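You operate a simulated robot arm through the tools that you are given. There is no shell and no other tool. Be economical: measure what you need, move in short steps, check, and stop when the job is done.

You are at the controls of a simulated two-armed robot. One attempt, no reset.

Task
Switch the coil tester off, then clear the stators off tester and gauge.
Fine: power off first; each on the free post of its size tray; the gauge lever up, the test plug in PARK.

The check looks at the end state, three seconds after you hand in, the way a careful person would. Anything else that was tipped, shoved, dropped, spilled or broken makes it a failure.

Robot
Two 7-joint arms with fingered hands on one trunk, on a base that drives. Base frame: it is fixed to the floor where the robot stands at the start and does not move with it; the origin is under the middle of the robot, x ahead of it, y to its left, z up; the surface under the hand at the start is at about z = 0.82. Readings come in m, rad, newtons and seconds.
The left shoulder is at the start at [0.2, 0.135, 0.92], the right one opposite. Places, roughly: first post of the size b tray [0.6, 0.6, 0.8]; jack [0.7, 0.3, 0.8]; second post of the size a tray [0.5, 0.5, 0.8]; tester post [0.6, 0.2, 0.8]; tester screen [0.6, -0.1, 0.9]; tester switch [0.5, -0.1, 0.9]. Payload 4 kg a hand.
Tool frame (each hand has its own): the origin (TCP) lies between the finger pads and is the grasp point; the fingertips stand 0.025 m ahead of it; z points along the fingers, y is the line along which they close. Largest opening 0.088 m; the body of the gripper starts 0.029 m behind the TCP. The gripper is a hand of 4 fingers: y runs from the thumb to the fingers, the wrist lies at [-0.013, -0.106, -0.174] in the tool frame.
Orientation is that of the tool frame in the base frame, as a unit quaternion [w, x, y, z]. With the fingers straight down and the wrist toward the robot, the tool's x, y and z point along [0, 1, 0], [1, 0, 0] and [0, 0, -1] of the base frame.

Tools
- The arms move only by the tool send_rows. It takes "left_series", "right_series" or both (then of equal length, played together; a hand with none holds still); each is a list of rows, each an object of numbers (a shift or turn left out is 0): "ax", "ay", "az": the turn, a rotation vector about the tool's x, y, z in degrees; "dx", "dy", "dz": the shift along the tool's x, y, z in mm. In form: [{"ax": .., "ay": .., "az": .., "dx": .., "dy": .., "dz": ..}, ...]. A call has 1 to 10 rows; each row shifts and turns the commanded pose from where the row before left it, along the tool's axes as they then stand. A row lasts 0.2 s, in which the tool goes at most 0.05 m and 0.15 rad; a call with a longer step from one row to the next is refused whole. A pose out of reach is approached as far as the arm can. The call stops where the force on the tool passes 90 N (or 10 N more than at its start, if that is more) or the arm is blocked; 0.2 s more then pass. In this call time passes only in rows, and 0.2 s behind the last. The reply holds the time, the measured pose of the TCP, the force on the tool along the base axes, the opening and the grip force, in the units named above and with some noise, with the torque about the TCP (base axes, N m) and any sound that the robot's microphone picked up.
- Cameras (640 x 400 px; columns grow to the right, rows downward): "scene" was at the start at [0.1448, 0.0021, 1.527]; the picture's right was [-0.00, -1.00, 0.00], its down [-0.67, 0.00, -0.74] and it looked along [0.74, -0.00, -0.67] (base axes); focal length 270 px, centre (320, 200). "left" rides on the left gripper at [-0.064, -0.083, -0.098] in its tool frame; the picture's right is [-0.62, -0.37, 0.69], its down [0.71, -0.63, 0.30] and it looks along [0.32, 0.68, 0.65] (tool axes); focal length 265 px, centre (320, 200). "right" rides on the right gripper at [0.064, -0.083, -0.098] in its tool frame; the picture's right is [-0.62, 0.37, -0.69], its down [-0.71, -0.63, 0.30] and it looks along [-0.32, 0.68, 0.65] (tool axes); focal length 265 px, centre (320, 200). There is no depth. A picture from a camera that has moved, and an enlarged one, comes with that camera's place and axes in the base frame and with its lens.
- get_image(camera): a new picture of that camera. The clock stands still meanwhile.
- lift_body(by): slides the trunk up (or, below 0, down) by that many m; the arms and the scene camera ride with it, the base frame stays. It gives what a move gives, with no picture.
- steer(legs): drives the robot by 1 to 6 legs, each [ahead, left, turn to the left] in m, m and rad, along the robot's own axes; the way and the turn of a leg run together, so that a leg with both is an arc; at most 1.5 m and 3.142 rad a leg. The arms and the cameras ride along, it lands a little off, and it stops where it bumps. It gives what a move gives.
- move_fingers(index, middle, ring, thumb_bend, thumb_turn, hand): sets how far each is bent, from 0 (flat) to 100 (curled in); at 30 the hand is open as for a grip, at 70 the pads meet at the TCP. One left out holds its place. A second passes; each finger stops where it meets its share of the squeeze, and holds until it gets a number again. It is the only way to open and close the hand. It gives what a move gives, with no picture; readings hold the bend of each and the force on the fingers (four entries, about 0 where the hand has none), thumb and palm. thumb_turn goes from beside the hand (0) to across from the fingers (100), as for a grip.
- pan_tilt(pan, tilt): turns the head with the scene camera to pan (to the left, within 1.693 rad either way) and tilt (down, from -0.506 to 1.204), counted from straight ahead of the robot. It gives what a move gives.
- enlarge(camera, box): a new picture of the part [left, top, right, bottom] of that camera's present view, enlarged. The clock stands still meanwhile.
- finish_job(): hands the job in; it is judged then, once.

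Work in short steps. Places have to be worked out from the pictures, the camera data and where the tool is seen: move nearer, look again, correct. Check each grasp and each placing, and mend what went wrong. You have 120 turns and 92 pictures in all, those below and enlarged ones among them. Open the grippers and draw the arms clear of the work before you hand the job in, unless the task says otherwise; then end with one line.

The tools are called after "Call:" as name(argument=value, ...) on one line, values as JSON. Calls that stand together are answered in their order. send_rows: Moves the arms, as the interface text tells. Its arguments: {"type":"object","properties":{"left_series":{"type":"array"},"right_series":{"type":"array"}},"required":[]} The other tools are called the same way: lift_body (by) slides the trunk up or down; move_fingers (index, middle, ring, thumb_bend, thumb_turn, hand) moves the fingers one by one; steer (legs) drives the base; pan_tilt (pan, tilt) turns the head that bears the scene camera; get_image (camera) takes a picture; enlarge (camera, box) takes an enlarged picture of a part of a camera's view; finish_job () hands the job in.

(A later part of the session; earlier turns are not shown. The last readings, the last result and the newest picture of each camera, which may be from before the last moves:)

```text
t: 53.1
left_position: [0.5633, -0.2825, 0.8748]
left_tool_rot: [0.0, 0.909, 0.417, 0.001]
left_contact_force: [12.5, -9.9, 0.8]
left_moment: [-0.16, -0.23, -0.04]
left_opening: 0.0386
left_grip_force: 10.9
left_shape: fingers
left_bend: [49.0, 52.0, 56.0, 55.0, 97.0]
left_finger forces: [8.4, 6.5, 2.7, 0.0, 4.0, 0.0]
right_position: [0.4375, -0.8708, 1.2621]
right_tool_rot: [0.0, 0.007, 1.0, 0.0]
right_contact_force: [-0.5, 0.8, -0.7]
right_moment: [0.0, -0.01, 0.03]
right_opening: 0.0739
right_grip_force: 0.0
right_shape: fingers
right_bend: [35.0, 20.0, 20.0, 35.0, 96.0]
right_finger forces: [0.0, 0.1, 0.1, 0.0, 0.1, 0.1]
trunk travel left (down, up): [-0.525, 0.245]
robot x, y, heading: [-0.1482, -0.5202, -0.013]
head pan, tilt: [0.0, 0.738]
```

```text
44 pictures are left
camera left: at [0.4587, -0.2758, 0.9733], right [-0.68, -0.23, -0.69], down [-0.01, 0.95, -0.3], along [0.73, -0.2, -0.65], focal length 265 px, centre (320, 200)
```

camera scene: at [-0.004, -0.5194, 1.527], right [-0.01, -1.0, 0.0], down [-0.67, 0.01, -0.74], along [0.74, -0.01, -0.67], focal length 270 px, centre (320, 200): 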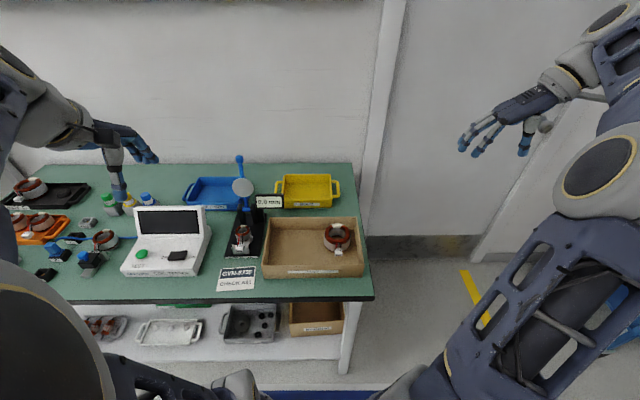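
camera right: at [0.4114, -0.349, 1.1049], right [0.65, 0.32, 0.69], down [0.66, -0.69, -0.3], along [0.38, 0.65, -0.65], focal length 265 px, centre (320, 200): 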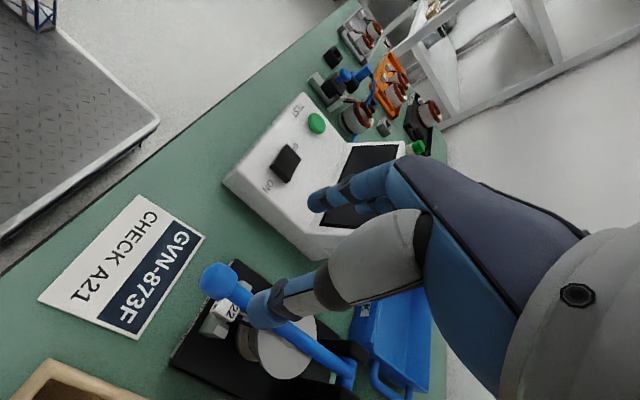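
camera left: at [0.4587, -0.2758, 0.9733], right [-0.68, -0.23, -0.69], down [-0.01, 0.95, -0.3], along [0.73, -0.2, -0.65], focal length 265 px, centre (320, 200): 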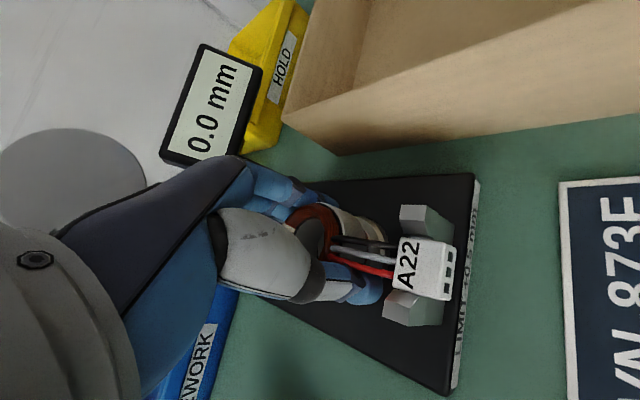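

Held, but with about 16 N unbalanced against the post. I shift the hand 3 mm along +y to centre it, then lift in small steps.

Call:
send_rows(left_series=[{"dy": 3}])

Call:
move_fingers(hand="left", index=60, middle=60, ring=60, thumb_bend=66)

```text
t: 53.5
left_position: [0.5649, -0.2819, 0.8738]
left_tool_rot: [-0.002, 0.909, 0.417, 0.001]
left_contact_force: [6.5, -6.8, 1.8]
left_moment: [-0.15, -0.13, -0.04]
left_opening: 0.0383
left_grip_force: 9.7
left_shape: fingers
left_bend: [50.0, 53.0, 57.0, 55.0, 97.0]
left_finger forces: [6.5, 4.9, 1.6, 0.0, 6.1, 0.0]
right_position: [0.4373, -0.8717, 1.2639]
right_tool_rot: [0.0, 0.007, 1.0, 0.0]
right_contact_force: [0.0, 0.0, -0.4]
right_moment: [-0.01, -0.01, -0.03]
right_opening: 0.0739
right_grip_force: 0.0
right_shape: fingers
right_bend: [35.0, 20.0, 20.0, 35.0, 96.0]
right_finger forces: [0.0, 0.0, 0.0, 0.0, 0.1, 0.0]
trunk travel left (down, up): [-0.525, 0.245]
robot x, y, heading: [-0.1499, -0.52, -0.013]
head pan, tilt: [0.0, 0.738]
```

```text
t: 54.5
left_position: [0.5654, -0.2827, 0.8737]
left_tool_rot: [-0.001, 0.909, 0.417, 0.0]
left_contact_force: [2.7, -2.5, -0.6]
left_moment: [-0.06, -0.03, -0.02]
left_opening: 0.0378
left_grip_force: 12.1
left_shape: fingers
left_bend: [50.0, 53.0, 57.0, 56.0, 96.0]
left_finger forces: [6.6, 5.3, 1.6, 0.0, 10.3, 0.0]
right_position: [0.4362, -0.8712, 1.2632]
right_tool_rot: [0.0, 0.007, 1.0, 0.0]
right_contact_force: [-0.2, -0.3, -0.1]
right_moment: [0.03, 0.02, -0.02]
right_opening: 0.0738
right_grip_force: 0.2
right_shape: fingers
right_bend: [35.0, 20.0, 20.0, 35.0, 96.0]
right_finger forces: [0.0, 0.0, 0.0, 0.0, 0.1, 0.0]
trunk travel left (down, up): [-0.525, 0.245]
robot x, y, heading: [-0.1509, -0.5151, -0.014]
head pan, tilt: [0.0, 0.738]
```

The grip is balanced at about 12 N. I lift straight up.

Call:
send_rows(left_series=[{"dz": -8}, {"dz": -12}, {"dz": -20}, {"dz": -30}])

Call:
enlarge(camera="scene", box=[180, 150, 320, 260])

Call:
get_image(camera="left")

```text
t: 55.5
left_position: [0.565, -0.2834, 0.9454]
left_tool_rot: [0.0, 0.909, 0.417, 0.001]
left_contact_force: [0.4, 0.0, -1.7]
left_moment: [0.0, -0.01, 0.03]
left_opening: 0.0377
left_grip_force: 11.6
left_shape: fingers
left_bend: [51.0, 54.0, 58.0, 56.0, 96.0]
left_finger forces: [5.8, 5.0, 1.2, 0.0, 11.6, 0.0]
right_position: [0.4382, -0.8698, 1.2628]
right_tool_rot: [0.0, 0.006, 1.0, 0.001]
right_contact_force: [0.4, 0.2, 0.2]
right_moment: [-0.02, 0.03, -0.01]
right_opening: 0.074
right_grip_force: 0.1
right_shape: fingers
right_bend: [35.0, 20.0, 20.0, 35.0, 96.0]
right_finger forces: [0.1, 0.0, 0.0, 0.0, 0.0, 0.1]
trunk travel left (down, up): [-0.525, 0.245]
robot x, y, heading: [-0.1479, -0.5171, -0.012]
head pan, tilt: [0.0, 0.738]
```

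```text
3.64 times, centred on (250, 205) of scene
camera zoom: at [-0.0038, -0.5192, 1.5269], right [-0.01, -1.0, 0.0], down [-0.67, 0.01, -0.74], along [0.74, -0.01, -0.67], focal length 983 px, centre (574, 182)
```

zoom: 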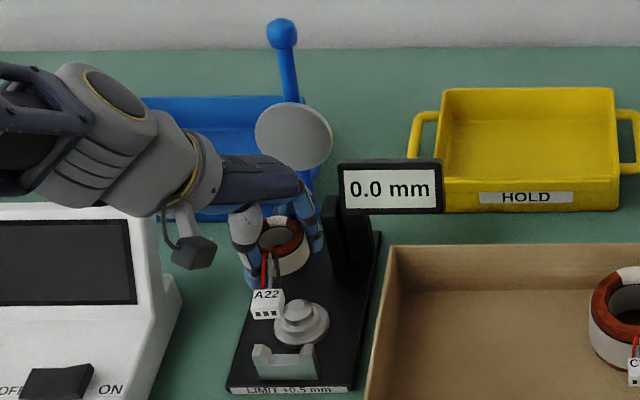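

```text
42 pictures are left
camera left: at [0.4615, -0.2778, 1.044], right [-0.68, -0.23, -0.69], down [-0.01, 0.95, -0.3], along [0.73, -0.2, -0.65], focal length 265 px, centre (320, 200)
```

left: 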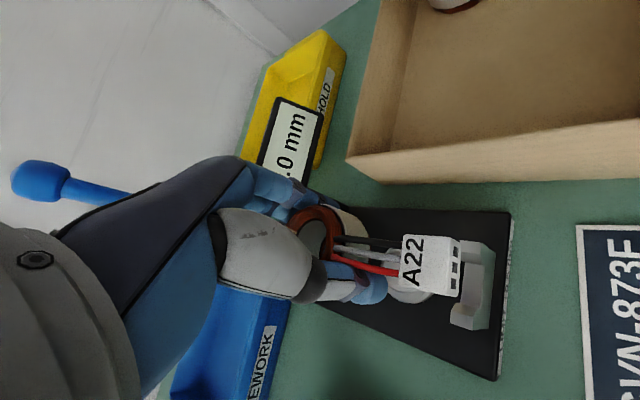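

A22 is lifted with its connector free. I raise higher and drive left so the left hand comes near the size A tray's middle post, judged to be at about (0.488, 0.53).

Call:
send_rows(left_series=[{"dz": -45}, {"dz": -45}, {"dz": -45}, {"dz": -45}, {"dz": -25}])

Call:
steer(legs=[[0, 0.8, 0.012]])

Call:
get_image(camera="scene")

Call:
get_image(camera="left")

```text
t: 56.7
left_position: [0.5685, -0.2822, 1.1462]
left_tool_rot: [-0.001, 0.909, 0.417, 0.0]
left_contact_force: [0.0, 0.5, -0.8]
left_moment: [-0.02, 0.0, -0.04]
left_opening: 0.0377
left_grip_force: 11.6
left_shape: fingers
left_bend: [51.0, 54.0, 58.0, 56.0, 96.0]
left_finger forces: [5.7, 5.0, 1.3, 0.0, 11.4, 0.0]
right_position: [0.437, -0.8703, 1.263]
right_tool_rot: [-0.001, 0.007, 1.0, 0.0]
right_contact_force: [-0.5, -0.9, 0.6]
right_moment: [-0.04, 0.01, 0.01]
right_opening: 0.0739
right_grip_force: 0.0
right_shape: fingers
right_bend: [35.0, 20.0, 20.0, 35.0, 96.0]
right_finger forces: [0.0, 0.1, 0.0, 0.0, 0.0, 0.0]
trunk travel left (down, up): [-0.525, 0.245]
robot x, y, heading: [-0.1508, -0.5203, -0.016]
head pan, tilt: [0.0, 0.738]
```

```text
t: 61.0
left_position: [0.5583, 0.5623, 1.1462]
left_tool_rot: [0.0, 0.902, 0.432, 0.001]
left_contact_force: [0.1, -0.4, -0.5]
left_moment: [0.0, -0.04, 0.0]
left_opening: 0.0379
left_grip_force: 12.2
left_shape: fingers
left_bend: [51.0, 54.0, 58.0, 56.0, 96.0]
left_finger forces: [5.8, 5.0, 1.2, 0.0, 11.4, 0.0]
right_position: [0.4458, -0.0288, 1.2626]
right_tool_rot: [0.001, -0.01, 1.0, -0.001]
right_contact_force: [0.7, 0.1, 0.4]
right_moment: [-0.02, 0.04, -0.02]
right_opening: 0.0741
right_grip_force: 0.1
right_shape: fingers
right_bend: [35.0, 20.0, 20.0, 35.0, 96.0]
right_finger forces: [0.0, 0.0, 0.0, 0.0, 0.0, 0.1]
trunk travel left (down, up): [-0.525, 0.245]
robot x, y, heading: [-0.1503, 0.2982, 0.018]
head pan, tilt: [0.0, 0.738]
```

```text
41 pictures are left
camera scene: at [-0.0059, 0.308, 1.527], right [0.02, -1.0, 0.0], down [-0.67, -0.01, -0.74], along [0.74, 0.01, -0.67], focal length 270 px, centre (320, 200)
```

scene: 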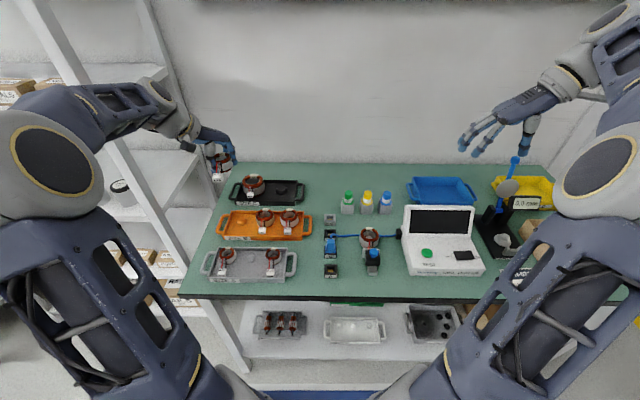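

```text
40 pictures are left
camera left: at [0.4542, 0.5652, 1.2447], right [-0.68, -0.25, -0.69], down [-0.04, 0.95, -0.3], along [0.74, -0.17, -0.65], focal length 265 px, centre (320, 200)
```

left: 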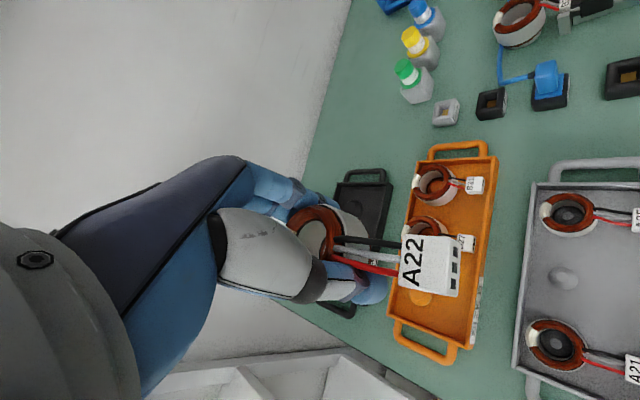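

I enlarge the scene view of the A and B trays to fix the posts.

Call:
enlarge(camera="scene", box=[190, 170, 320, 290])

```text
3.33 times, centred on (255, 230) of scene
camera zoom: at [-0.0059, 0.308, 1.527], right [0.02, -1.0, 0.0], down [-0.67, -0.01, -0.74], along [0.74, 0.01, -0.67], focal length 901 px, centre (537, 100)
```

zoom: 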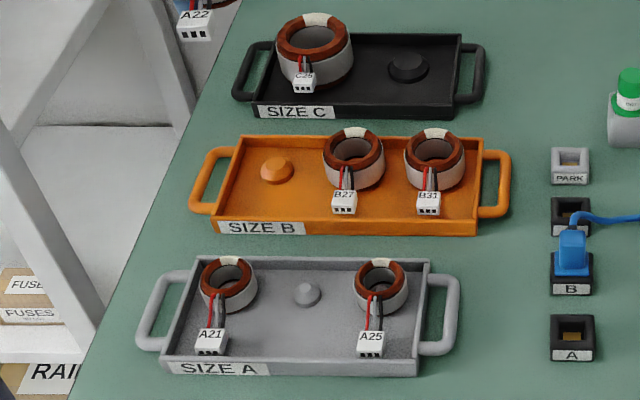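

The A tray's free post is at about (0.485, 0.528), top z≈0.842, with neighbours only 70 mm away. I turn the hand back 24° so the fingers straddle mostly along x and clear the neighbours, then move above the post.

Call:
send_rows(left_series=[{"az": -8}, {"az": -8}, {"az": -8}, {"dx": -17, "dy": -20, "dz": 15}, {"dx": -17, "dy": -21, "dz": 30}, {"dx": -17, "dy": -21, "dz": 30}, {"dz": 45}])

Call:
enlarge(camera="scene", box=[190, 170, 320, 290])

Call:
get_image(camera="left")

```text
t: 62.6
left_position: [0.4868, 0.5274, 1.0263]
left_tool_rot: [-0.001, 0.792, 0.611, 0.001]
left_contact_force: [0.0, -0.5, -1.9]
left_moment: [-0.04, -0.03, 0.02]
left_opening: 0.0376
left_grip_force: 11.4
left_shape: fingers
left_bend: [51.0, 54.0, 58.0, 56.0, 96.0]
left_finger forces: [5.7, 5.0, 1.2, 0.0, 11.4, 0.0]
right_position: [0.4452, -0.0285, 1.2619]
right_tool_rot: [0.0, -0.009, 1.0, 0.001]
right_contact_force: [-0.1, -1.0, -0.2]
right_moment: [-0.05, -0.02, -0.01]
right_opening: 0.0739
right_grip_force: 0.1
right_shape: fingers
right_bend: [35.0, 20.0, 20.0, 35.0, 96.0]
right_finger forces: [0.0, 0.0, 0.0, 0.0, 0.0, 0.0]
trunk travel left (down, up): [-0.525, 0.245]
robot x, y, heading: [-0.1455, 0.3047, 0.017]
head pan, tilt: [0.0, 0.738]
```

```text
3.33 times, centred on (255, 230) of scene
camera zoom: at [-0.0061, 0.3077, 1.527], right [0.02, -1.0, 0.0], down [-0.67, -0.01, -0.74], along [0.74, 0.01, -0.67], focal length 901 px, centre (537, 100)
```

zoom: 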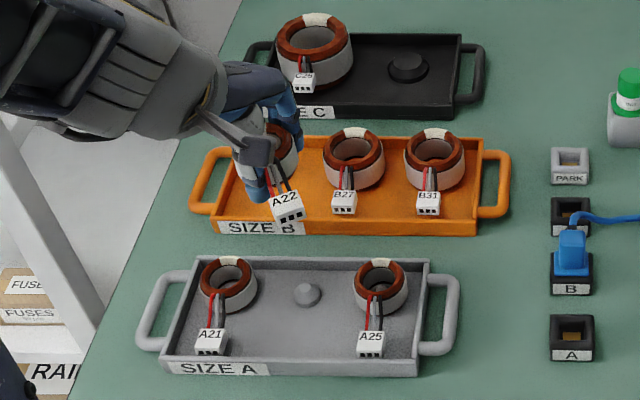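

```text
37 pictures are left
camera left: at [0.3888, 0.4861, 1.1244], right [-0.51, -0.5, -0.69], down [-0.43, 0.85, -0.3], along [0.74, 0.14, -0.65], focal length 265 px, centre (320, 200)
```

left: 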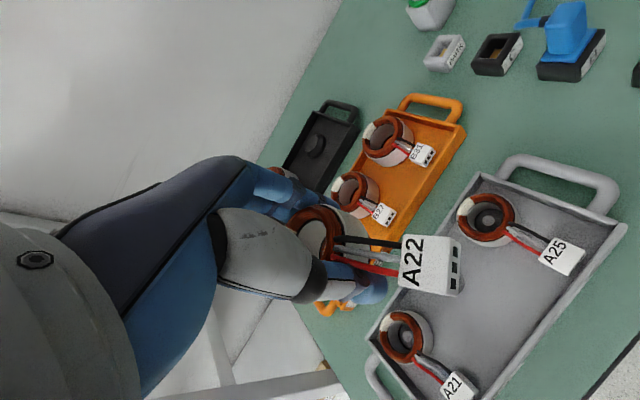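

I zoom the left camera on the held stator to find its offset from the TCP.

Call:
enlarge(camera="left", box=[250, 170, 410, 310])

```text
2.86 times, centred on (330, 240) of left
camera zoom: at [0.3888, 0.4861, 1.1244], right [-0.51, -0.5, -0.69], down [-0.43, 0.85, -0.3], along [0.74, 0.14, -0.65], focal length 758 px, centre (291, 86)
```

zoom: 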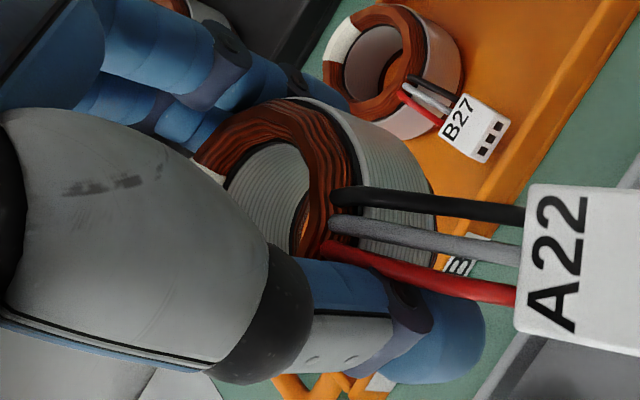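

The stator is centred within about 2 mm of the TCP. I trim slightly and descend to about 3 cm above seating height, then check against the post.

Call:
send_rows(left_series=[{"dx": 2, "dz": 40}, {"dz": 40}, {"dz": 36}])

Call:
enlarge(camera="scene", box=[200, 210, 310, 290])

Call:
enlarge(camera="left", box=[250, 150, 490, 340])

```text
t: 63.5
left_position: [0.489, 0.5296, 0.9078]
left_tool_rot: [0.0, 0.793, 0.609, 0.001]
left_contact_force: [-0.2, 0.3, -1.6]
left_moment: [0.0, -0.01, 0.02]
left_opening: 0.0379
left_grip_force: 11.9
left_shape: fingers
left_bend: [51.0, 54.0, 58.0, 56.0, 96.0]
left_finger forces: [5.7, 5.0, 1.3, 0.0, 11.2, 0.1]
right_position: [0.446, -0.03, 1.2627]
right_tool_rot: [0.0, -0.009, 1.0, 0.0]
right_contact_force: [0.9, 0.1, -0.8]
right_moment: [0.0, 0.01, -0.01]
right_opening: 0.0739
right_grip_force: 0.1
right_shape: fingers
right_bend: [35.0, 20.0, 20.0, 35.0, 96.0]
right_finger forces: [0.0, 0.0, 0.0, 0.1, 0.0, 0.1]
trunk travel left (down, up): [-0.525, 0.245]
robot x, y, heading: [-0.1481, 0.3056, 0.02]
head pan, tilt: [0.0, 0.738]
```

```text
5.00 times, centred on (255, 250) of scene
camera zoom: at [-0.0062, 0.3077, 1.5271], right [0.02, -1.0, 0.0], down [-0.67, -0.01, -0.74], along [0.74, 0.01, -0.67], focal length 1351 px, centre (645, -50)
```

zoom: 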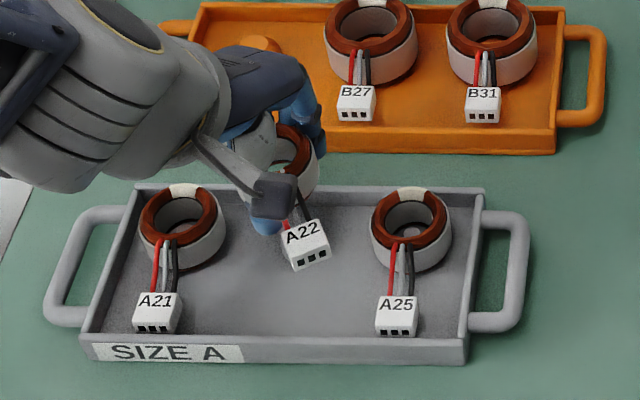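

```text
2.11 times, centred on (370, 245) of left
camera zoom: at [0.3927, 0.4893, 1.0069], right [-0.51, -0.5, -0.69], down [-0.43, 0.85, -0.3], along [0.75, 0.14, -0.65], focal length 559 px, centre (215, 105)
```

zoom: 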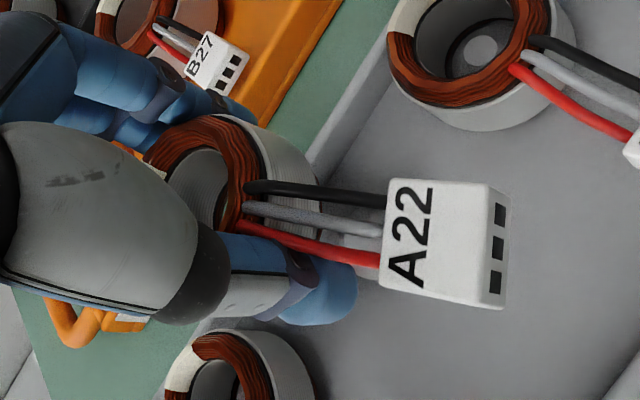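

Using the two neighbours as references, the seated stator should be centred at about (0.485, 0.528). I trim a few mm and go down to just above the post.

Call:
send_rows(left_series=[{"dx": -3, "dy": -3, "dz": 10}, {"dz": 14}, {"dz": 12}])

Call:
enlarge(camera="scene", box=[215, 215, 295, 275])

Call:
enlarge(camera="left", box=[250, 150, 490, 340])

```text
t: 64.2
left_position: [0.4834, 0.5286, 0.8738]
left_tool_rot: [0.0, 0.792, 0.61, 0.0]
left_contact_force: [0.7, -0.2, -1.5]
left_moment: [0.0, -0.04, -0.01]
left_opening: 0.0371
left_grip_force: 11.6
left_shape: fingers
left_bend: [51.0, 54.0, 58.0, 56.0, 96.0]
left_finger forces: [5.7, 5.0, 1.3, 0.1, 11.1, 0.0]
right_position: [0.4455, -0.0285, 1.2625]
right_tool_rot: [0.0, -0.01, 1.0, 0.0]
right_contact_force: [-0.1, -0.3, 0.4]
right_moment: [0.05, -0.03, 0.04]
right_opening: 0.074
right_grip_force: 0.1
right_shape: fingers
right_bend: [35.0, 20.0, 20.0, 35.0, 96.0]
right_finger forces: [0.1, 0.0, 0.0, 0.0, 0.0, 0.0]
trunk travel left (down, up): [-0.525, 0.245]
robot x, y, heading: [-0.1522, 0.3026, 0.02]
head pan, tilt: [0.0, 0.738]
```

```text
6.67 times, centred on (255, 245) of scene
camera zoom: at [-0.006, 0.3079, 1.527], right [0.02, -1.0, 0.0], down [-0.67, -0.01, -0.74], along [0.74, 0.01, -0.67], focal length 1802 px, centre (753, -100)
```

zoom: 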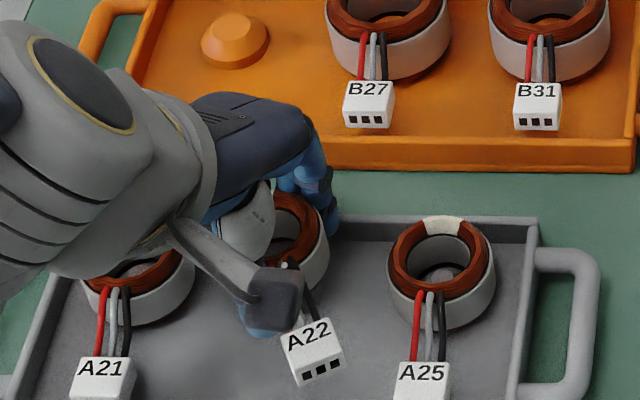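

```text
2.11 times, centred on (370, 245) of left
camera zoom: at [0.3868, 0.4887, 0.9729], right [-0.51, -0.5, -0.69], down [-0.43, 0.85, -0.3], along [0.74, 0.14, -0.65], focal length 559 px, centre (215, 105)
```

zoom: 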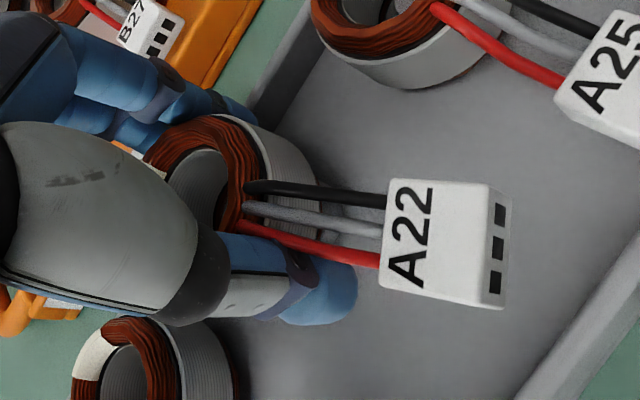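

Cross-checks agree within about 3 mm, and the posts are cone-topped, so they self-centre. I trim 2 mm and lower slowly, watching the force.

Call:
send_rows(left_series=[{"dx": 2, "dy": 2}, {"dz": 4}, {"dz": 4}, {"dz": 4}])

Call:
enlarge(camera="left", box=[250, 150, 490, 340])

```text
t: 65.2
left_position: [0.4856, 0.5293, 0.8635]
left_tool_rot: [0.0, 0.792, 0.61, 0.001]
left_contact_force: [-6.7, -1.8, 17.6]
left_moment: [-0.05, -0.43, 0.11]
left_opening: 0.0374
left_grip_force: 24.8
left_shape: fingers
left_bend: [53.0, 56.0, 60.0, 56.0, 94.0]
left_finger forces: [4.7, 30.7, 0.2, 0.0, 14.2, 0.0]
right_position: [0.4446, -0.0295, 1.2638]
right_tool_rot: [0.0, -0.009, 1.0, 0.0]
right_contact_force: [0.0, -0.2, 0.6]
right_moment: [-0.01, 0.01, -0.01]
right_opening: 0.074
right_grip_force: 0.0
right_shape: fingers
right_bend: [35.0, 20.0, 20.0, 35.0, 96.0]
right_finger forces: [0.1, 0.0, 0.1, 0.1, 0.0, 0.0]
trunk travel left (down, up): [-0.525, 0.245]
robot x, y, heading: [-0.1487, 0.3057, 0.018]
head pan, tilt: [0.0, 0.738]
```

```text
2.11 times, centred on (370, 245) of left
camera zoom: at [0.3888, 0.4898, 0.9616], right [-0.51, -0.5, -0.7], down [-0.43, 0.85, -0.3], along [0.75, 0.14, -0.65], focal length 559 px, centre (215, 105)
```

zoom: 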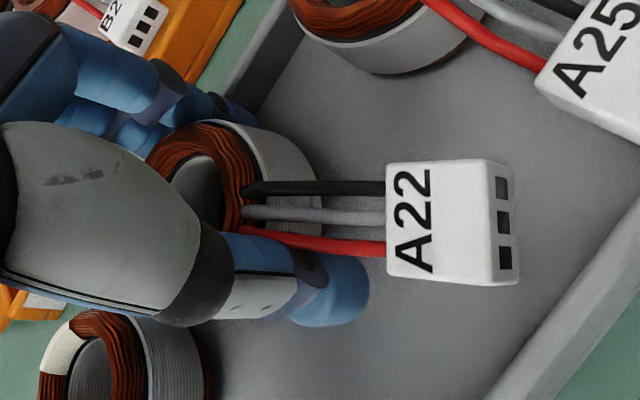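

The torque shows what happened: the middle fingertip met the tray's rear wall, 32 mm ahead of the TCP. The stator is only about 19 mm tall, I hold it low, and the wall is close behind the post. So I need a tip-only grip with one finger and thumb, at a yaw that fits between neighbours and wall. I take it back to the gauge post to regrip: up first, then drive.

Call:
send_rows(left_series=[{"dz": -10}, {"dz": -40}, {"dz": -45}, {"dz": -45}, {"dz": -45}, {"dz": -45}, {"dz": -45}])

Call:
steer(legs=[[-0.01, -0.825, -0.031]])

Call:
send_rows(left_series=[{"az": 8}, {"az": 8}, {"az": 8}])

Call:
enlarge(camera="scene", box=[180, 150, 320, 260])

```text
t: 66.8
left_position: [0.4833, 0.5295, 1.1371]
left_tool_rot: [-0.001, 0.792, 0.61, 0.001]
left_contact_force: [0.9, 0.4, -2.3]
left_moment: [-0.03, -0.02, -0.01]
left_opening: 0.0372
left_grip_force: 11.6
left_shape: fingers
left_bend: [52.0, 55.0, 59.0, 56.0, 95.0]
left_finger forces: [5.8, 5.4, 1.2, 0.0, 11.3, 0.1]
right_position: [0.4476, -0.0281, 1.2621]
right_tool_rot: [0.0, -0.01, 1.0, 0.0]
right_contact_force: [0.8, 0.1, -0.1]
right_moment: [-0.02, 0.02, -0.01]
right_opening: 0.0741
right_grip_force: 0.1
right_shape: fingers
right_bend: [35.0, 20.0, 20.0, 35.0, 96.0]
right_finger forces: [0.0, 0.0, 0.1, 0.0, 0.1, 0.0]
trunk travel left (down, up): [-0.525, 0.245]
robot x, y, heading: [-0.1509, 0.3054, 0.021]
head pan, tilt: [0.0, 0.738]
```

```text
t: 71.3
left_position: [0.4833, -0.3325, 1.1377]
left_tool_rot: [-0.001, 0.802, 0.597, 0.001]
left_contact_force: [0.4, -0.4, -1.5]
left_moment: [0.02, -0.04, -0.01]
left_opening: 0.0373
left_grip_force: 11.4
left_shape: fingers
left_bend: [52.0, 55.0, 59.0, 56.0, 95.0]
left_finger forces: [5.8, 5.4, 1.3, 0.1, 11.2, 0.0]
right_position: [0.4259, -0.8876, 1.2629]
right_tool_rot: [0.001, 0.007, 1.0, 0.0]
right_contact_force: [-0.7, 0.9, -0.4]
right_moment: [-0.01, 0.01, 0.01]
right_opening: 0.0739
right_grip_force: 0.1
right_shape: fingers
right_bend: [35.0, 20.0, 20.0, 35.0, 96.0]
right_finger forces: [0.1, 0.0, 0.0, 0.0, 0.1, 0.1]
trunk travel left (down, up): [-0.525, 0.245]
robot x, y, heading: [-0.1611, -0.5375, -0.01]
head pan, tilt: [0.0, 0.738]
```

```text
t: 72.1
left_position: [0.4836, -0.3316, 1.1373]
left_tool_rot: [-0.001, 0.909, 0.417, 0.001]
left_contact_force: [-0.7, 0.0, -1.6]
left_moment: [0.01, -0.03, 0.04]
left_opening: 0.037
left_grip_force: 12.0
left_shape: fingers
left_bend: [52.0, 55.0, 59.0, 56.0, 95.0]
left_finger forces: [5.8, 5.4, 1.3, 0.0, 11.2, 0.0]
right_position: [0.4265, -0.8892, 1.2622]
right_tool_rot: [0.0, 0.007, 1.0, 0.0]
right_contact_force: [0.5, -0.2, -0.1]
right_moment: [0.01, 0.02, -0.03]
right_opening: 0.0741
right_grip_force: 0.0
right_shape: fingers
right_bend: [35.0, 20.0, 20.0, 35.0, 96.0]
right_finger forces: [0.0, 0.1, 0.0, 0.0, 0.2, 0.1]
trunk travel left (down, up): [-0.525, 0.245]
robot x, y, heading: [-0.1608, -0.5393, -0.013]
head pan, tilt: [0.0, 0.738]
```

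```text
3.64 times, centred on (250, 205) of scene
camera zoom: at [-0.014, -0.5386, 1.527], right [-0.01, -1.0, 0.0], down [-0.67, 0.01, -0.74], along [0.74, -0.01, -0.67], focal length 983 px, centre (574, 182)
```

zoom: 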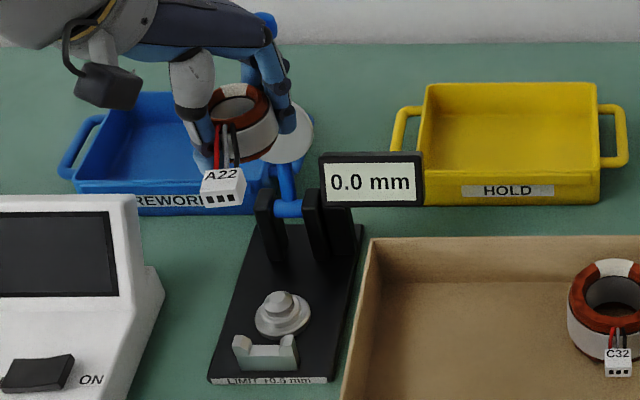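

The orientation matches the pick. I move over the gauge post at the recorded pick position (0.5654, -0.2827) and descend to 0.90.

Call:
send_rows(left_series=[{"dx": 30, "dy": 10}, {"dx": 30, "dy": 10}, {"dx": 30, "dy": 10}, {"dz": 45}, {"dz": 45}, {"dz": 45}, {"dz": 45}, {"dz": 40}])

Call:
enlarge(camera="scene", box=[200, 180, 300, 260])

Call:
get_image(camera="left")

```text
t: 73.9
left_position: [0.5648, -0.2827, 0.9156]
left_tool_rot: [0.0, 0.909, 0.417, 0.001]
left_contact_force: [0.1, -0.4, -0.5]
left_moment: [0.03, 0.0, 0.03]
left_opening: 0.0371
left_grip_force: 12.0
left_shape: fingers
left_bend: [52.0, 55.0, 59.0, 56.0, 95.0]
left_finger forces: [5.7, 5.4, 1.3, 0.0, 11.1, 0.1]
right_position: [0.4254, -0.8898, 1.2635]
right_tool_rot: [0.0, 0.007, 1.0, 0.0]
right_contact_force: [0.7, -1.2, -0.2]
right_moment: [0.03, 0.0, 0.02]
right_opening: 0.0743
right_grip_force: 0.1
right_shape: fingers
right_bend: [35.0, 20.0, 20.0, 35.0, 96.0]
right_finger forces: [0.0, 0.0, 0.0, 0.1, 0.0, 0.0]
trunk travel left (down, up): [-0.525, 0.245]
robot x, y, heading: [-0.1585, -0.5421, -0.014]
head pan, tilt: [0.0, 0.738]
```

```text
5.00 times, centred on (250, 220) of scene
camera zoom: at [-0.0141, -0.5385, 1.5271], right [-0.01, -1.0, 0.0], down [-0.67, 0.01, -0.74], along [0.74, -0.01, -0.67], focal length 1351 px, centre (670, 100)
```

zoom: 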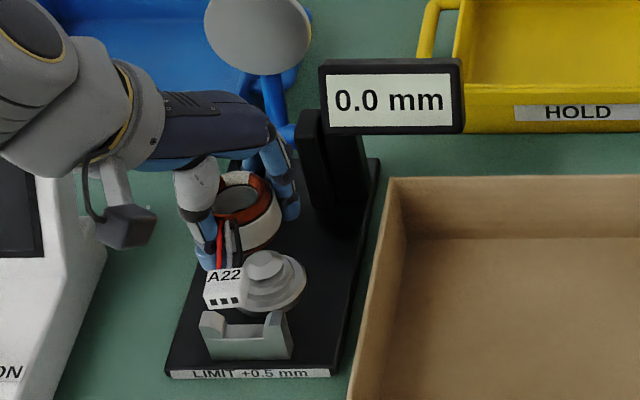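

```text
28 pictures are left
camera left: at [0.4601, -0.2762, 1.0146], right [-0.68, -0.23, -0.69], down [-0.01, 0.95, -0.3], along [0.73, -0.2, -0.65], focal length 265 px, centre (320, 200)
```

left: 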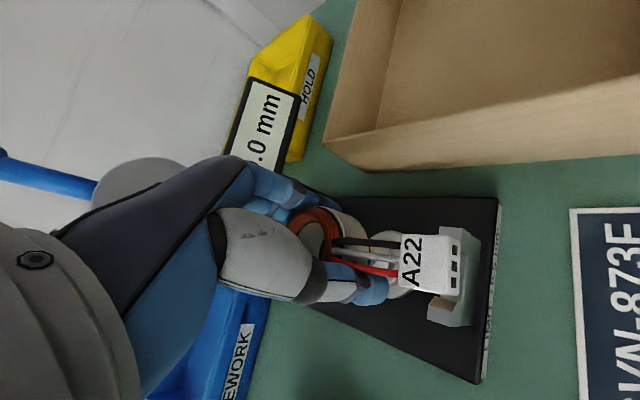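

It is aligned as at the pick. I lower slowly to the seat.

Call:
send_rows(left_series=[{"dz": 12}, {"dz": 10}, {"dz": 7}, {"dz": 5}, {"dz": 4}])

Call:
enlarge(camera="scene", box=[200, 180, 300, 260])

```text
t: 75.1
left_position: [0.5642, -0.2839, 0.8797]
left_tool_rot: [0.0, 0.908, 0.419, 0.002]
left_contact_force: [2.2, 0.2, 7.3]
left_moment: [-0.02, -0.2, 0.01]
left_opening: 0.037
left_grip_force: 11.8
left_shape: fingers
left_bend: [52.0, 55.0, 58.0, 56.0, 96.0]
left_finger forces: [5.8, 4.8, 1.6, 0.1, 10.8, 0.1]
right_position: [0.4268, -0.8896, 1.2635]
right_tool_rot: [0.0, 0.007, 1.0, 0.0]
right_contact_force: [-0.5, 0.6, -0.2]
right_moment: [0.01, 0.0, 0.0]
right_opening: 0.0743
right_grip_force: 0.1
right_shape: fingers
right_bend: [35.0, 20.0, 20.0, 35.0, 96.0]
right_finger forces: [0.1, 0.0, 0.0, 0.0, 0.0, 0.1]
trunk travel left (down, up): [-0.525, 0.245]
robot x, y, heading: [-0.1587, -0.5407, -0.01]
head pan, tilt: [0.0, 0.738]
```

```text
5.00 times, centred on (250, 220) of scene
camera zoom: at [-0.0141, -0.5385, 1.5272], right [-0.01, -1.0, 0.0], down [-0.67, 0.01, -0.74], along [0.74, -0.01, -0.67], focal length 1351 px, centre (670, 100)
```

zoom: 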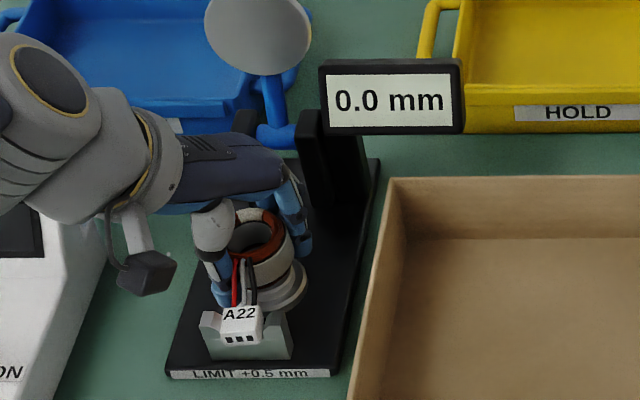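

Contact is 6 mm above the recorded seat, likely the hole rim on the post's chamfer. I press 4 mm more gently with a 1 mm shift along the reaction (+x).

Call:
send_rows(left_series=[{"dx": 0.7, "dy": 0.8, "dz": 1}, {"dz": 2}, {"dz": 2}])

```text
t: 75.9
left_position: [0.5659, -0.2832, 0.8737]
left_tool_rot: [-0.001, 0.909, 0.417, 0.0]
left_contact_force: [-0.1, -3.7, 0.1]
left_moment: [-0.07, 0.02, -0.05]
left_opening: 0.0364
left_grip_force: 12.4
left_shape: fingers
left_bend: [52.0, 54.0, 58.0, 57.0, 96.0]
left_finger forces: [6.9, 5.2, 1.5, 0.0, 11.1, 0.1]
right_position: [0.4271, -0.8903, 1.2631]
right_tool_rot: [0.0, 0.007, 1.0, 0.0]
right_contact_force: [-0.4, 0.6, 1.1]
right_moment: [0.03, 0.03, 0.01]
right_opening: 0.0739
right_grip_force: 0.0
right_shape: fingers
right_bend: [35.0, 20.0, 20.0, 35.0, 96.0]
right_finger forces: [0.1, 0.1, 0.1, 0.1, 0.1, 0.0]
trunk travel left (down, up): [-0.525, 0.245]
robot x, y, heading: [-0.1611, -0.5352, -0.015]
head pan, tilt: [0.0, 0.738]
```

It popped onto the post and sits at the recorded height. Now I open, rise, curl middle and ring, and yaw 26° further so index and thumb can tip-grip it.

Call:
move_fingers(hand="left", index=35, middle=35, ring=35, thumb_bend=35)

Call:
send_rows(left_series=[{"dz": -10}, {"dz": -20}, {"dz": -30}, {"az": 8.5}, {"az": 8.5}, {"az": 8.5}])

Call:
move_fingers(hand="left", middle=100, ring=100, index=37, thumb_bend=37)

Call:
get_image(camera="left")

Call:
enlarge(camera="scene", box=[200, 180, 300, 260])

```text
t: 76.9
left_position: [0.5653, -0.2823, 0.8738]
left_tool_rot: [-0.001, 0.909, 0.417, 0.001]
left_contact_force: [0.1, 0.4, 0.3]
left_moment: [0.0, 0.03, 0.0]
left_opening: 0.0737
left_grip_force: 0.1
left_shape: fingers
left_bend: [35.0, 35.0, 35.0, 35.0, 97.0]
left_finger forces: [0.1, 0.0, 0.0, 0.1, 0.0, 0.0]
right_position: [0.4272, -0.8896, 1.2624]
right_tool_rot: [-0.001, 0.008, 1.0, -0.001]
right_contact_force: [0.2, -0.2, -0.3]
right_moment: [-0.02, -0.01, 0.0]
right_opening: 0.074
right_grip_force: 0.0
right_shape: fingers
right_bend: [35.0, 20.0, 20.0, 35.0, 96.0]
right_finger forces: [0.1, 0.0, 0.0, 0.1, 0.0, 0.0]
trunk travel left (down, up): [-0.525, 0.245]
robot x, y, heading: [-0.1588, -0.5395, -0.013]
head pan, tilt: [0.0, 0.738]
```

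```text
t: 78.3
left_position: [0.5656, -0.2825, 0.9339]
left_tool_rot: [-0.001, 0.979, 0.206, 0.001]
left_contact_force: [-0.4, -0.2, -0.4]
left_moment: [-0.01, -0.01, 0.01]
left_opening: 0.0737
left_grip_force: 0.0
left_shape: fingers
left_bend: [35.0, 35.0, 35.0, 35.0, 97.0]
left_finger forces: [0.0, 0.0, 0.1, 0.1, 0.0, 0.0]
right_position: [0.4268, -0.8894, 1.2628]
right_tool_rot: [0.0, 0.007, 1.0, 0.0]
right_contact_force: [-0.2, 0.6, 0.7]
right_moment: [0.01, -0.01, 0.01]
right_opening: 0.074
right_grip_force: 0.0
right_shape: fingers
right_bend: [35.0, 20.0, 20.0, 35.0, 96.0]
right_finger forces: [0.0, 0.1, 0.0, 0.1, 0.1, 0.1]
trunk travel left (down, up): [-0.525, 0.245]
robot x, y, heading: [-0.1565, -0.5387, -0.009]
head pan, tilt: [0.0, 0.738]
```

```text
t: 79.3
left_position: [0.5655, -0.2824, 0.9343]
left_tool_rot: [-0.001, 0.979, 0.206, 0.001]
left_contact_force: [-0.7, 0.5, 1.3]
left_moment: [-0.02, 0.01, 0.02]
left_opening: 0.0706
left_grip_force: 0.1
left_shape: fingers
left_bend: [37.0, 100.0, 100.0, 37.0, 97.0]
left_finger forces: [0.0, 0.0, 0.1, 0.1, 0.0, 0.0]
right_position: [0.4267, -0.8895, 1.2622]
right_tool_rot: [0.001, 0.007, 1.0, 0.0]
right_contact_force: [-0.3, 0.4, 0.1]
right_moment: [0.01, 0.01, 0.01]
right_opening: 0.0739
right_grip_force: 0.1
right_shape: fingers
right_bend: [35.0, 20.0, 20.0, 35.0, 96.0]
right_finger forces: [0.1, 0.0, 0.0, 0.1, 0.0, 0.1]
trunk travel left (down, up): [-0.525, 0.245]
robot x, y, heading: [-0.1573, -0.5364, -0.018]
head pan, tilt: [0.0, 0.738]
```

```text
26 pictures are left
camera left: at [0.4733, -0.2317, 1.0333], right [-0.72, 0.09, -0.69], down [0.4, 0.87, -0.3], along [0.57, -0.49, -0.65], focal length 265 px, centre (320, 200)
```

left: 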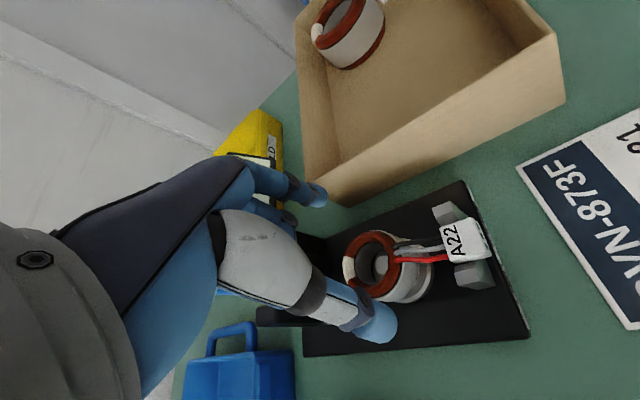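

```text
5.00 times, centred on (250, 220) of scene
camera zoom: at [-0.0139, -0.5384, 1.527], right [-0.01, -1.0, 0.0], down [-0.67, 0.01, -0.74], along [0.74, -0.01, -0.67], focal length 1351 px, centre (670, 100)
```

zoom: 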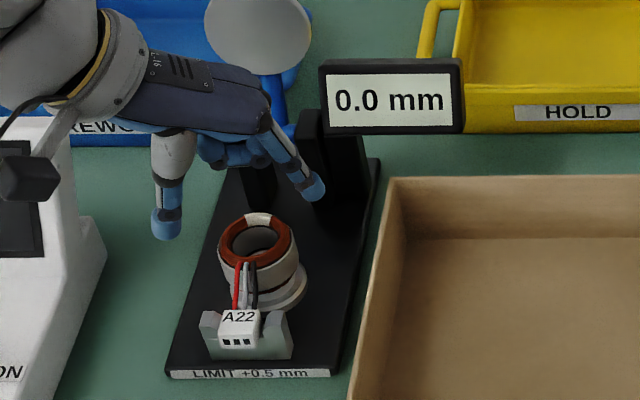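

The pinch line of index and thumb lies about 5 mm to the -x side of the TCP, so I shift the hand +6 mm in x and -2 mm in y. Then I descend to a tip grip (TCP ≈ 0.888) and close index and thumb.

Call:
send_rows(left_series=[{"dx": 6, "dy": -2, "dz": 10}, {"dz": 18}, {"dz": 18}])

Call:
move_fingers(hand="left", index=60, thumb_bend=62)

Call:
enlarge(camera="left", box=[240, 150, 480, 330])

```text
t: 80.1
left_position: [0.57, -0.2803, 0.8891]
left_tool_rot: [-0.001, 0.979, 0.206, 0.001]
left_contact_force: [0.5, -0.3, -0.2]
left_moment: [0.0, 0.01, -0.01]
left_opening: 0.071
left_grip_force: 0.1
left_shape: fingers
left_bend: [37.0, 100.0, 100.0, 37.0, 97.0]
left_finger forces: [0.0, 0.0, 0.0, 0.0, 0.0, 0.0]
right_position: [0.4268, -0.89, 1.2634]
right_tool_rot: [0.001, 0.006, 1.0, 0.0]
right_contact_force: [0.1, -0.1, 0.0]
right_moment: [0.01, 0.02, 0.02]
right_opening: 0.0739
right_grip_force: 0.1
right_shape: fingers
right_bend: [35.0, 20.0, 20.0, 35.0, 96.0]
right_finger forces: [0.0, 0.1, 0.1, 0.0, 0.0, 0.1]
trunk travel left (down, up): [-0.525, 0.245]
robot x, y, heading: [-0.1623, -0.5397, -0.015]
head pan, tilt: [0.0, 0.738]
```

```text
t: 81.1
left_position: [0.5706, -0.2808, 0.8894]
left_tool_rot: [-0.002, 0.978, 0.207, 0.002]
left_contact_force: [-0.2, 0.1, -0.6]
left_moment: [-0.02, 0.0, -0.01]
left_opening: 0.0396
left_grip_force: 6.3
left_shape: fingers
left_bend: [50.0, 100.0, 100.0, 54.0, 97.0]
left_finger forces: [6.4, 0.1, 0.0, 0.0, 6.3, 0.1]
right_position: [0.4279, -0.8893, 1.2629]
right_tool_rot: [0.001, 0.007, 1.0, 0.0]
right_contact_force: [0.0, -0.6, 0.9]
right_moment: [0.01, -0.01, 0.0]
right_opening: 0.0741
right_grip_force: 0.1
right_shape: fingers
right_bend: [35.0, 20.0, 20.0, 35.0, 96.0]
right_finger forces: [0.0, 0.0, 0.0, 0.0, 0.1, 0.0]
trunk travel left (down, up): [-0.525, 0.245]
robot x, y, heading: [-0.158, -0.5358, -0.01]
head pan, tilt: [0.0, 0.738]
```

```text
2.22 times, centred on (360, 240) of left
camera zoom: at [0.4783, -0.2294, 0.9876], right [-0.72, 0.09, -0.69], down [0.4, 0.87, -0.3], along [0.57, -0.49, -0.65], focal length 590 px, centre (231, 111)
```

zoom: 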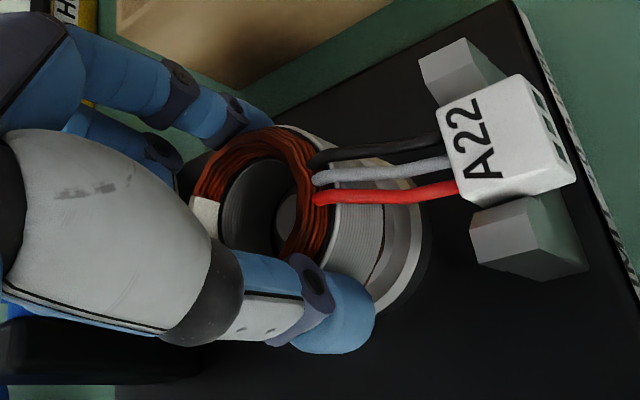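

A balanced 6.4 N tip grip across the diameter. I lift and check that it holds, then raise and drive back left.

Call:
send_rows(left_series=[{"dz": -6}, {"dz": -12}, {"dz": -25}, {"dz": -40}, {"dz": -45}, {"dz": -45}, {"dz": -45}, {"dz": -40}])

Call:
steer(legs=[[0, 0.815, 0.025]])

Call:
get_image(camera="left")

```text
t: 82.9
left_position: [0.5698, -0.2808, 1.1484]
left_tool_rot: [0.0, 0.978, 0.207, -0.001]
left_contact_force: [-0.4, -0.3, -1.4]
left_moment: [0.0, -0.01, 0.0]
left_opening: 0.039
left_grip_force: 6.1
left_shape: fingers
left_bend: [50.0, 100.0, 100.0, 54.0, 97.0]
left_finger forces: [6.1, 0.0, 0.0, 0.0, 6.1, 0.0]
right_position: [0.4273, -0.889, 1.2624]
right_tool_rot: [0.0, 0.007, 1.0, 0.0]
right_contact_force: [0.9, -0.3, -0.2]
right_moment: [-0.03, 0.01, 0.0]
right_opening: 0.0739
right_grip_force: 0.0
right_shape: fingers
right_bend: [35.0, 20.0, 20.0, 35.0, 96.0]
right_finger forces: [0.0, 0.1, 0.1, 0.1, 0.1, 0.0]
trunk travel left (down, up): [-0.525, 0.245]
robot x, y, heading: [-0.162, -0.5414, -0.013]
head pan, tilt: [0.0, 0.738]
```

```text
t: 87.3
left_position: [0.5655, 0.5654, 1.1474]
left_tool_rot: [-0.001, 0.976, 0.217, 0.001]
left_contact_force: [-0.3, -0.8, -1.3]
left_moment: [0.03, -0.03, -0.01]
left_opening: 0.039
left_grip_force: 5.6
left_shape: fingers
left_bend: [50.0, 100.0, 100.0, 54.0, 97.0]
left_finger forces: [6.1, 0.1, 0.0, 0.0, 6.2, 0.0]
right_position: [0.4361, -0.0467, 1.2619]
right_tool_rot: [0.0, -0.004, 1.0, 0.0]
right_contact_force: [-0.2, -0.1, -0.2]
right_moment: [0.02, -0.02, 0.01]
right_opening: 0.0738
right_grip_force: 0.1
right_shape: fingers
right_bend: [35.0, 20.0, 20.0, 35.0, 96.0]
right_finger forces: [0.0, 0.1, 0.1, 0.0, 0.0, 0.1]
trunk travel left (down, up): [-0.525, 0.245]
robot x, y, heading: [-0.1572, 0.293, 0.009]
head pan, tilt: [0.0, 0.738]
```

```text
23 pictures are left
camera left: at [0.4728, 0.6142, 1.2472], right [-0.72, 0.07, -0.69], down [0.38, 0.87, -0.3], along [0.58, -0.48, -0.65], focal length 265 px, centre (320, 200)
```

left: 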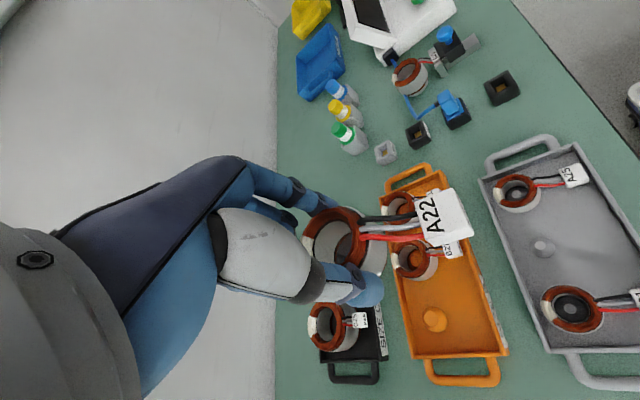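

The stator is held well. This view again puts the post at about (0.486, 0.530). With the stator 6 mm off the TCP along tool -x, my target TCP is (0.491, 0.532). I move over it and descend to 0.90.

Call:
send_rows(left_series=[{"dx": -27, "dz": 20}, {"dx": -27, "dz": 30}, {"dx": -27, "dy": -1, "dz": 30}, {"dz": 45}, {"dz": 45}, {"dz": 45}, {"dz": 30}])

Call:
enlarge(camera="scene", box=[210, 210, 310, 290])

Call:
get_image(camera="left")

```text
t: 88.9
left_position: [0.4923, 0.5344, 0.9024]
left_tool_rot: [-0.001, 0.976, 0.217, 0.001]
left_contact_force: [-0.6, 0.4, -1.1]
left_moment: [0.02, -0.01, 0.0]
left_opening: 0.0391
left_grip_force: 6.1
left_shape: fingers
left_bend: [50.0, 100.0, 100.0, 54.0, 97.0]
left_finger forces: [6.1, 0.0, 0.1, 0.1, 6.3, 0.0]
right_position: [0.4364, -0.0474, 1.2626]
right_tool_rot: [0.0, -0.003, 1.0, 0.0]
right_contact_force: [0.2, 0.3, -0.1]
right_moment: [0.01, 0.0, -0.01]
right_opening: 0.0738
right_grip_force: 0.1
right_shape: fingers
right_bend: [35.0, 20.0, 20.0, 35.0, 96.0]
right_finger forces: [0.0, 0.0, 0.0, 0.0, 0.1, 0.0]
trunk travel left (down, up): [-0.525, 0.245]
robot x, y, heading: [-0.1559, 0.2908, 0.004]
head pan, tilt: [0.0, 0.738]
```

```text
5.00 times, centred on (260, 250) of scene
camera zoom: at [-0.0115, 0.2947, 1.527], right [0.01, -1.0, 0.0], down [-0.67, 0.0, -0.74], along [0.74, 0.0, -0.67], focal length 1351 px, centre (620, -50)
```

zoom: 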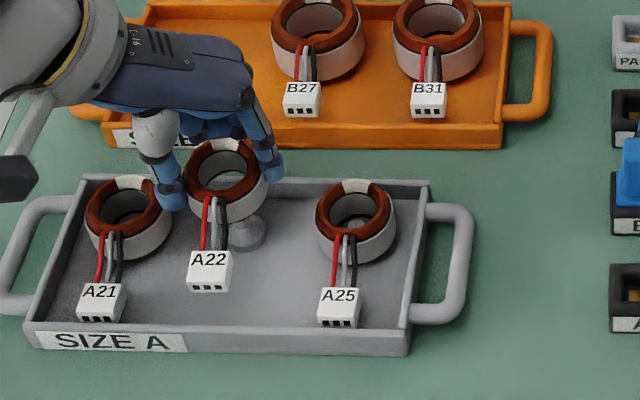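

```text
21 pictures are left
camera left: at [0.3995, 0.5834, 1.0024], right [-0.72, 0.07, -0.69], down [0.38, 0.87, -0.3], along [0.58, -0.48, -0.65], focal length 265 px, centre (320, 200)
```

left: 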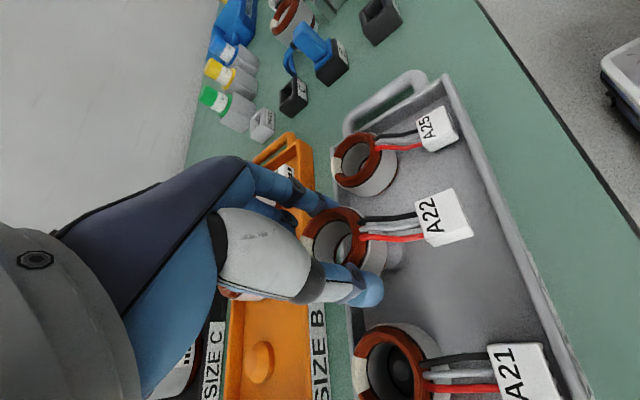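

Comparing with the neighbours in the same pictures, the stator must move about (+1, -3.5) mm. I apply that and go down 18 mm to just above the post.

Call:
send_rows(left_series=[{"dy": 3}, {"dz": 9}, {"dz": 9}])

Call:
enlarge(camera="scene", box=[210, 210, 310, 290])

Call:
enlarge(camera="left", box=[280, 120, 480, 400])

```text
t: 89.7
left_position: [0.493, 0.5297, 0.8844]
left_tool_rot: [-0.001, 0.976, 0.216, 0.0]
left_contact_force: [-0.7, -0.6, -1.7]
left_moment: [-0.05, -0.01, -0.03]
left_opening: 0.0387
left_grip_force: 5.6
left_shape: fingers
left_bend: [50.0, 100.0, 100.0, 54.0, 97.0]
left_finger forces: [6.2, 0.0, 0.0, 0.1, 6.2, 0.1]
right_position: [0.4366, -0.0475, 1.2632]
right_tool_rot: [0.001, -0.003, 1.0, 0.0]
right_contact_force: [-0.2, 0.3, 0.3]
right_moment: [-0.04, 0.01, 0.01]
right_opening: 0.0742
right_grip_force: 0.0
right_shape: fingers
right_bend: [35.0, 20.0, 20.0, 35.0, 96.0]
right_finger forces: [0.0, 0.0, 0.1, 0.0, 0.0, 0.1]
trunk travel left (down, up): [-0.525, 0.245]
robot x, y, heading: [-0.1559, 0.2914, 0.008]
head pan, tilt: [0.0, 0.738]
```

```text
5.00 times, centred on (260, 250) of scene
camera zoom: at [-0.0113, 0.2948, 1.527], right [0.01, -1.0, 0.0], down [-0.67, 0.0, -0.74], along [0.74, 0.0, -0.67], focal length 1351 px, centre (620, -50)
```

zoom: 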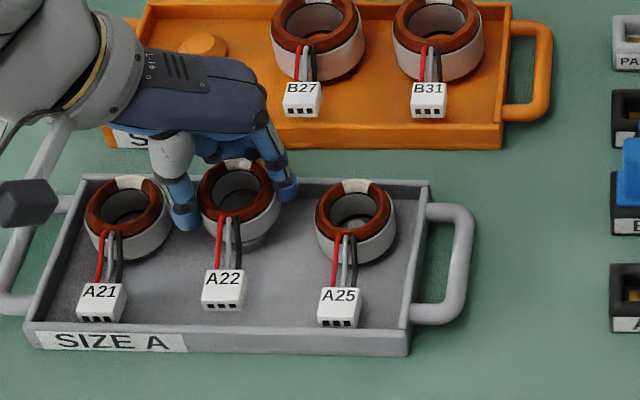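

```text
1.43 times, centred on (380, 260) of left
camera zoom: at [0.3995, 0.5791, 0.9839], right [-0.72, 0.07, -0.69], down [0.38, 0.87, -0.3], along [0.58, -0.48, -0.65], focal length 379 px, centre (234, 114)
```

zoom: 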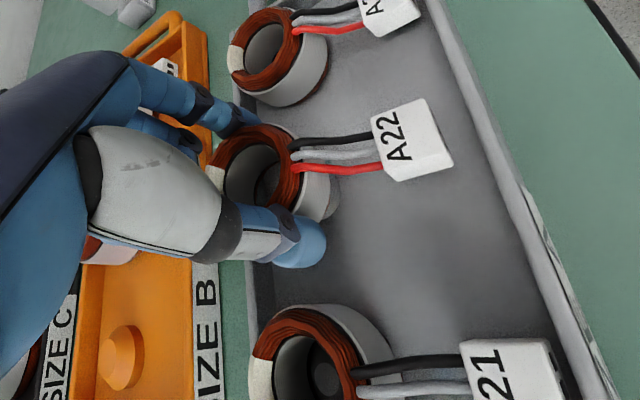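

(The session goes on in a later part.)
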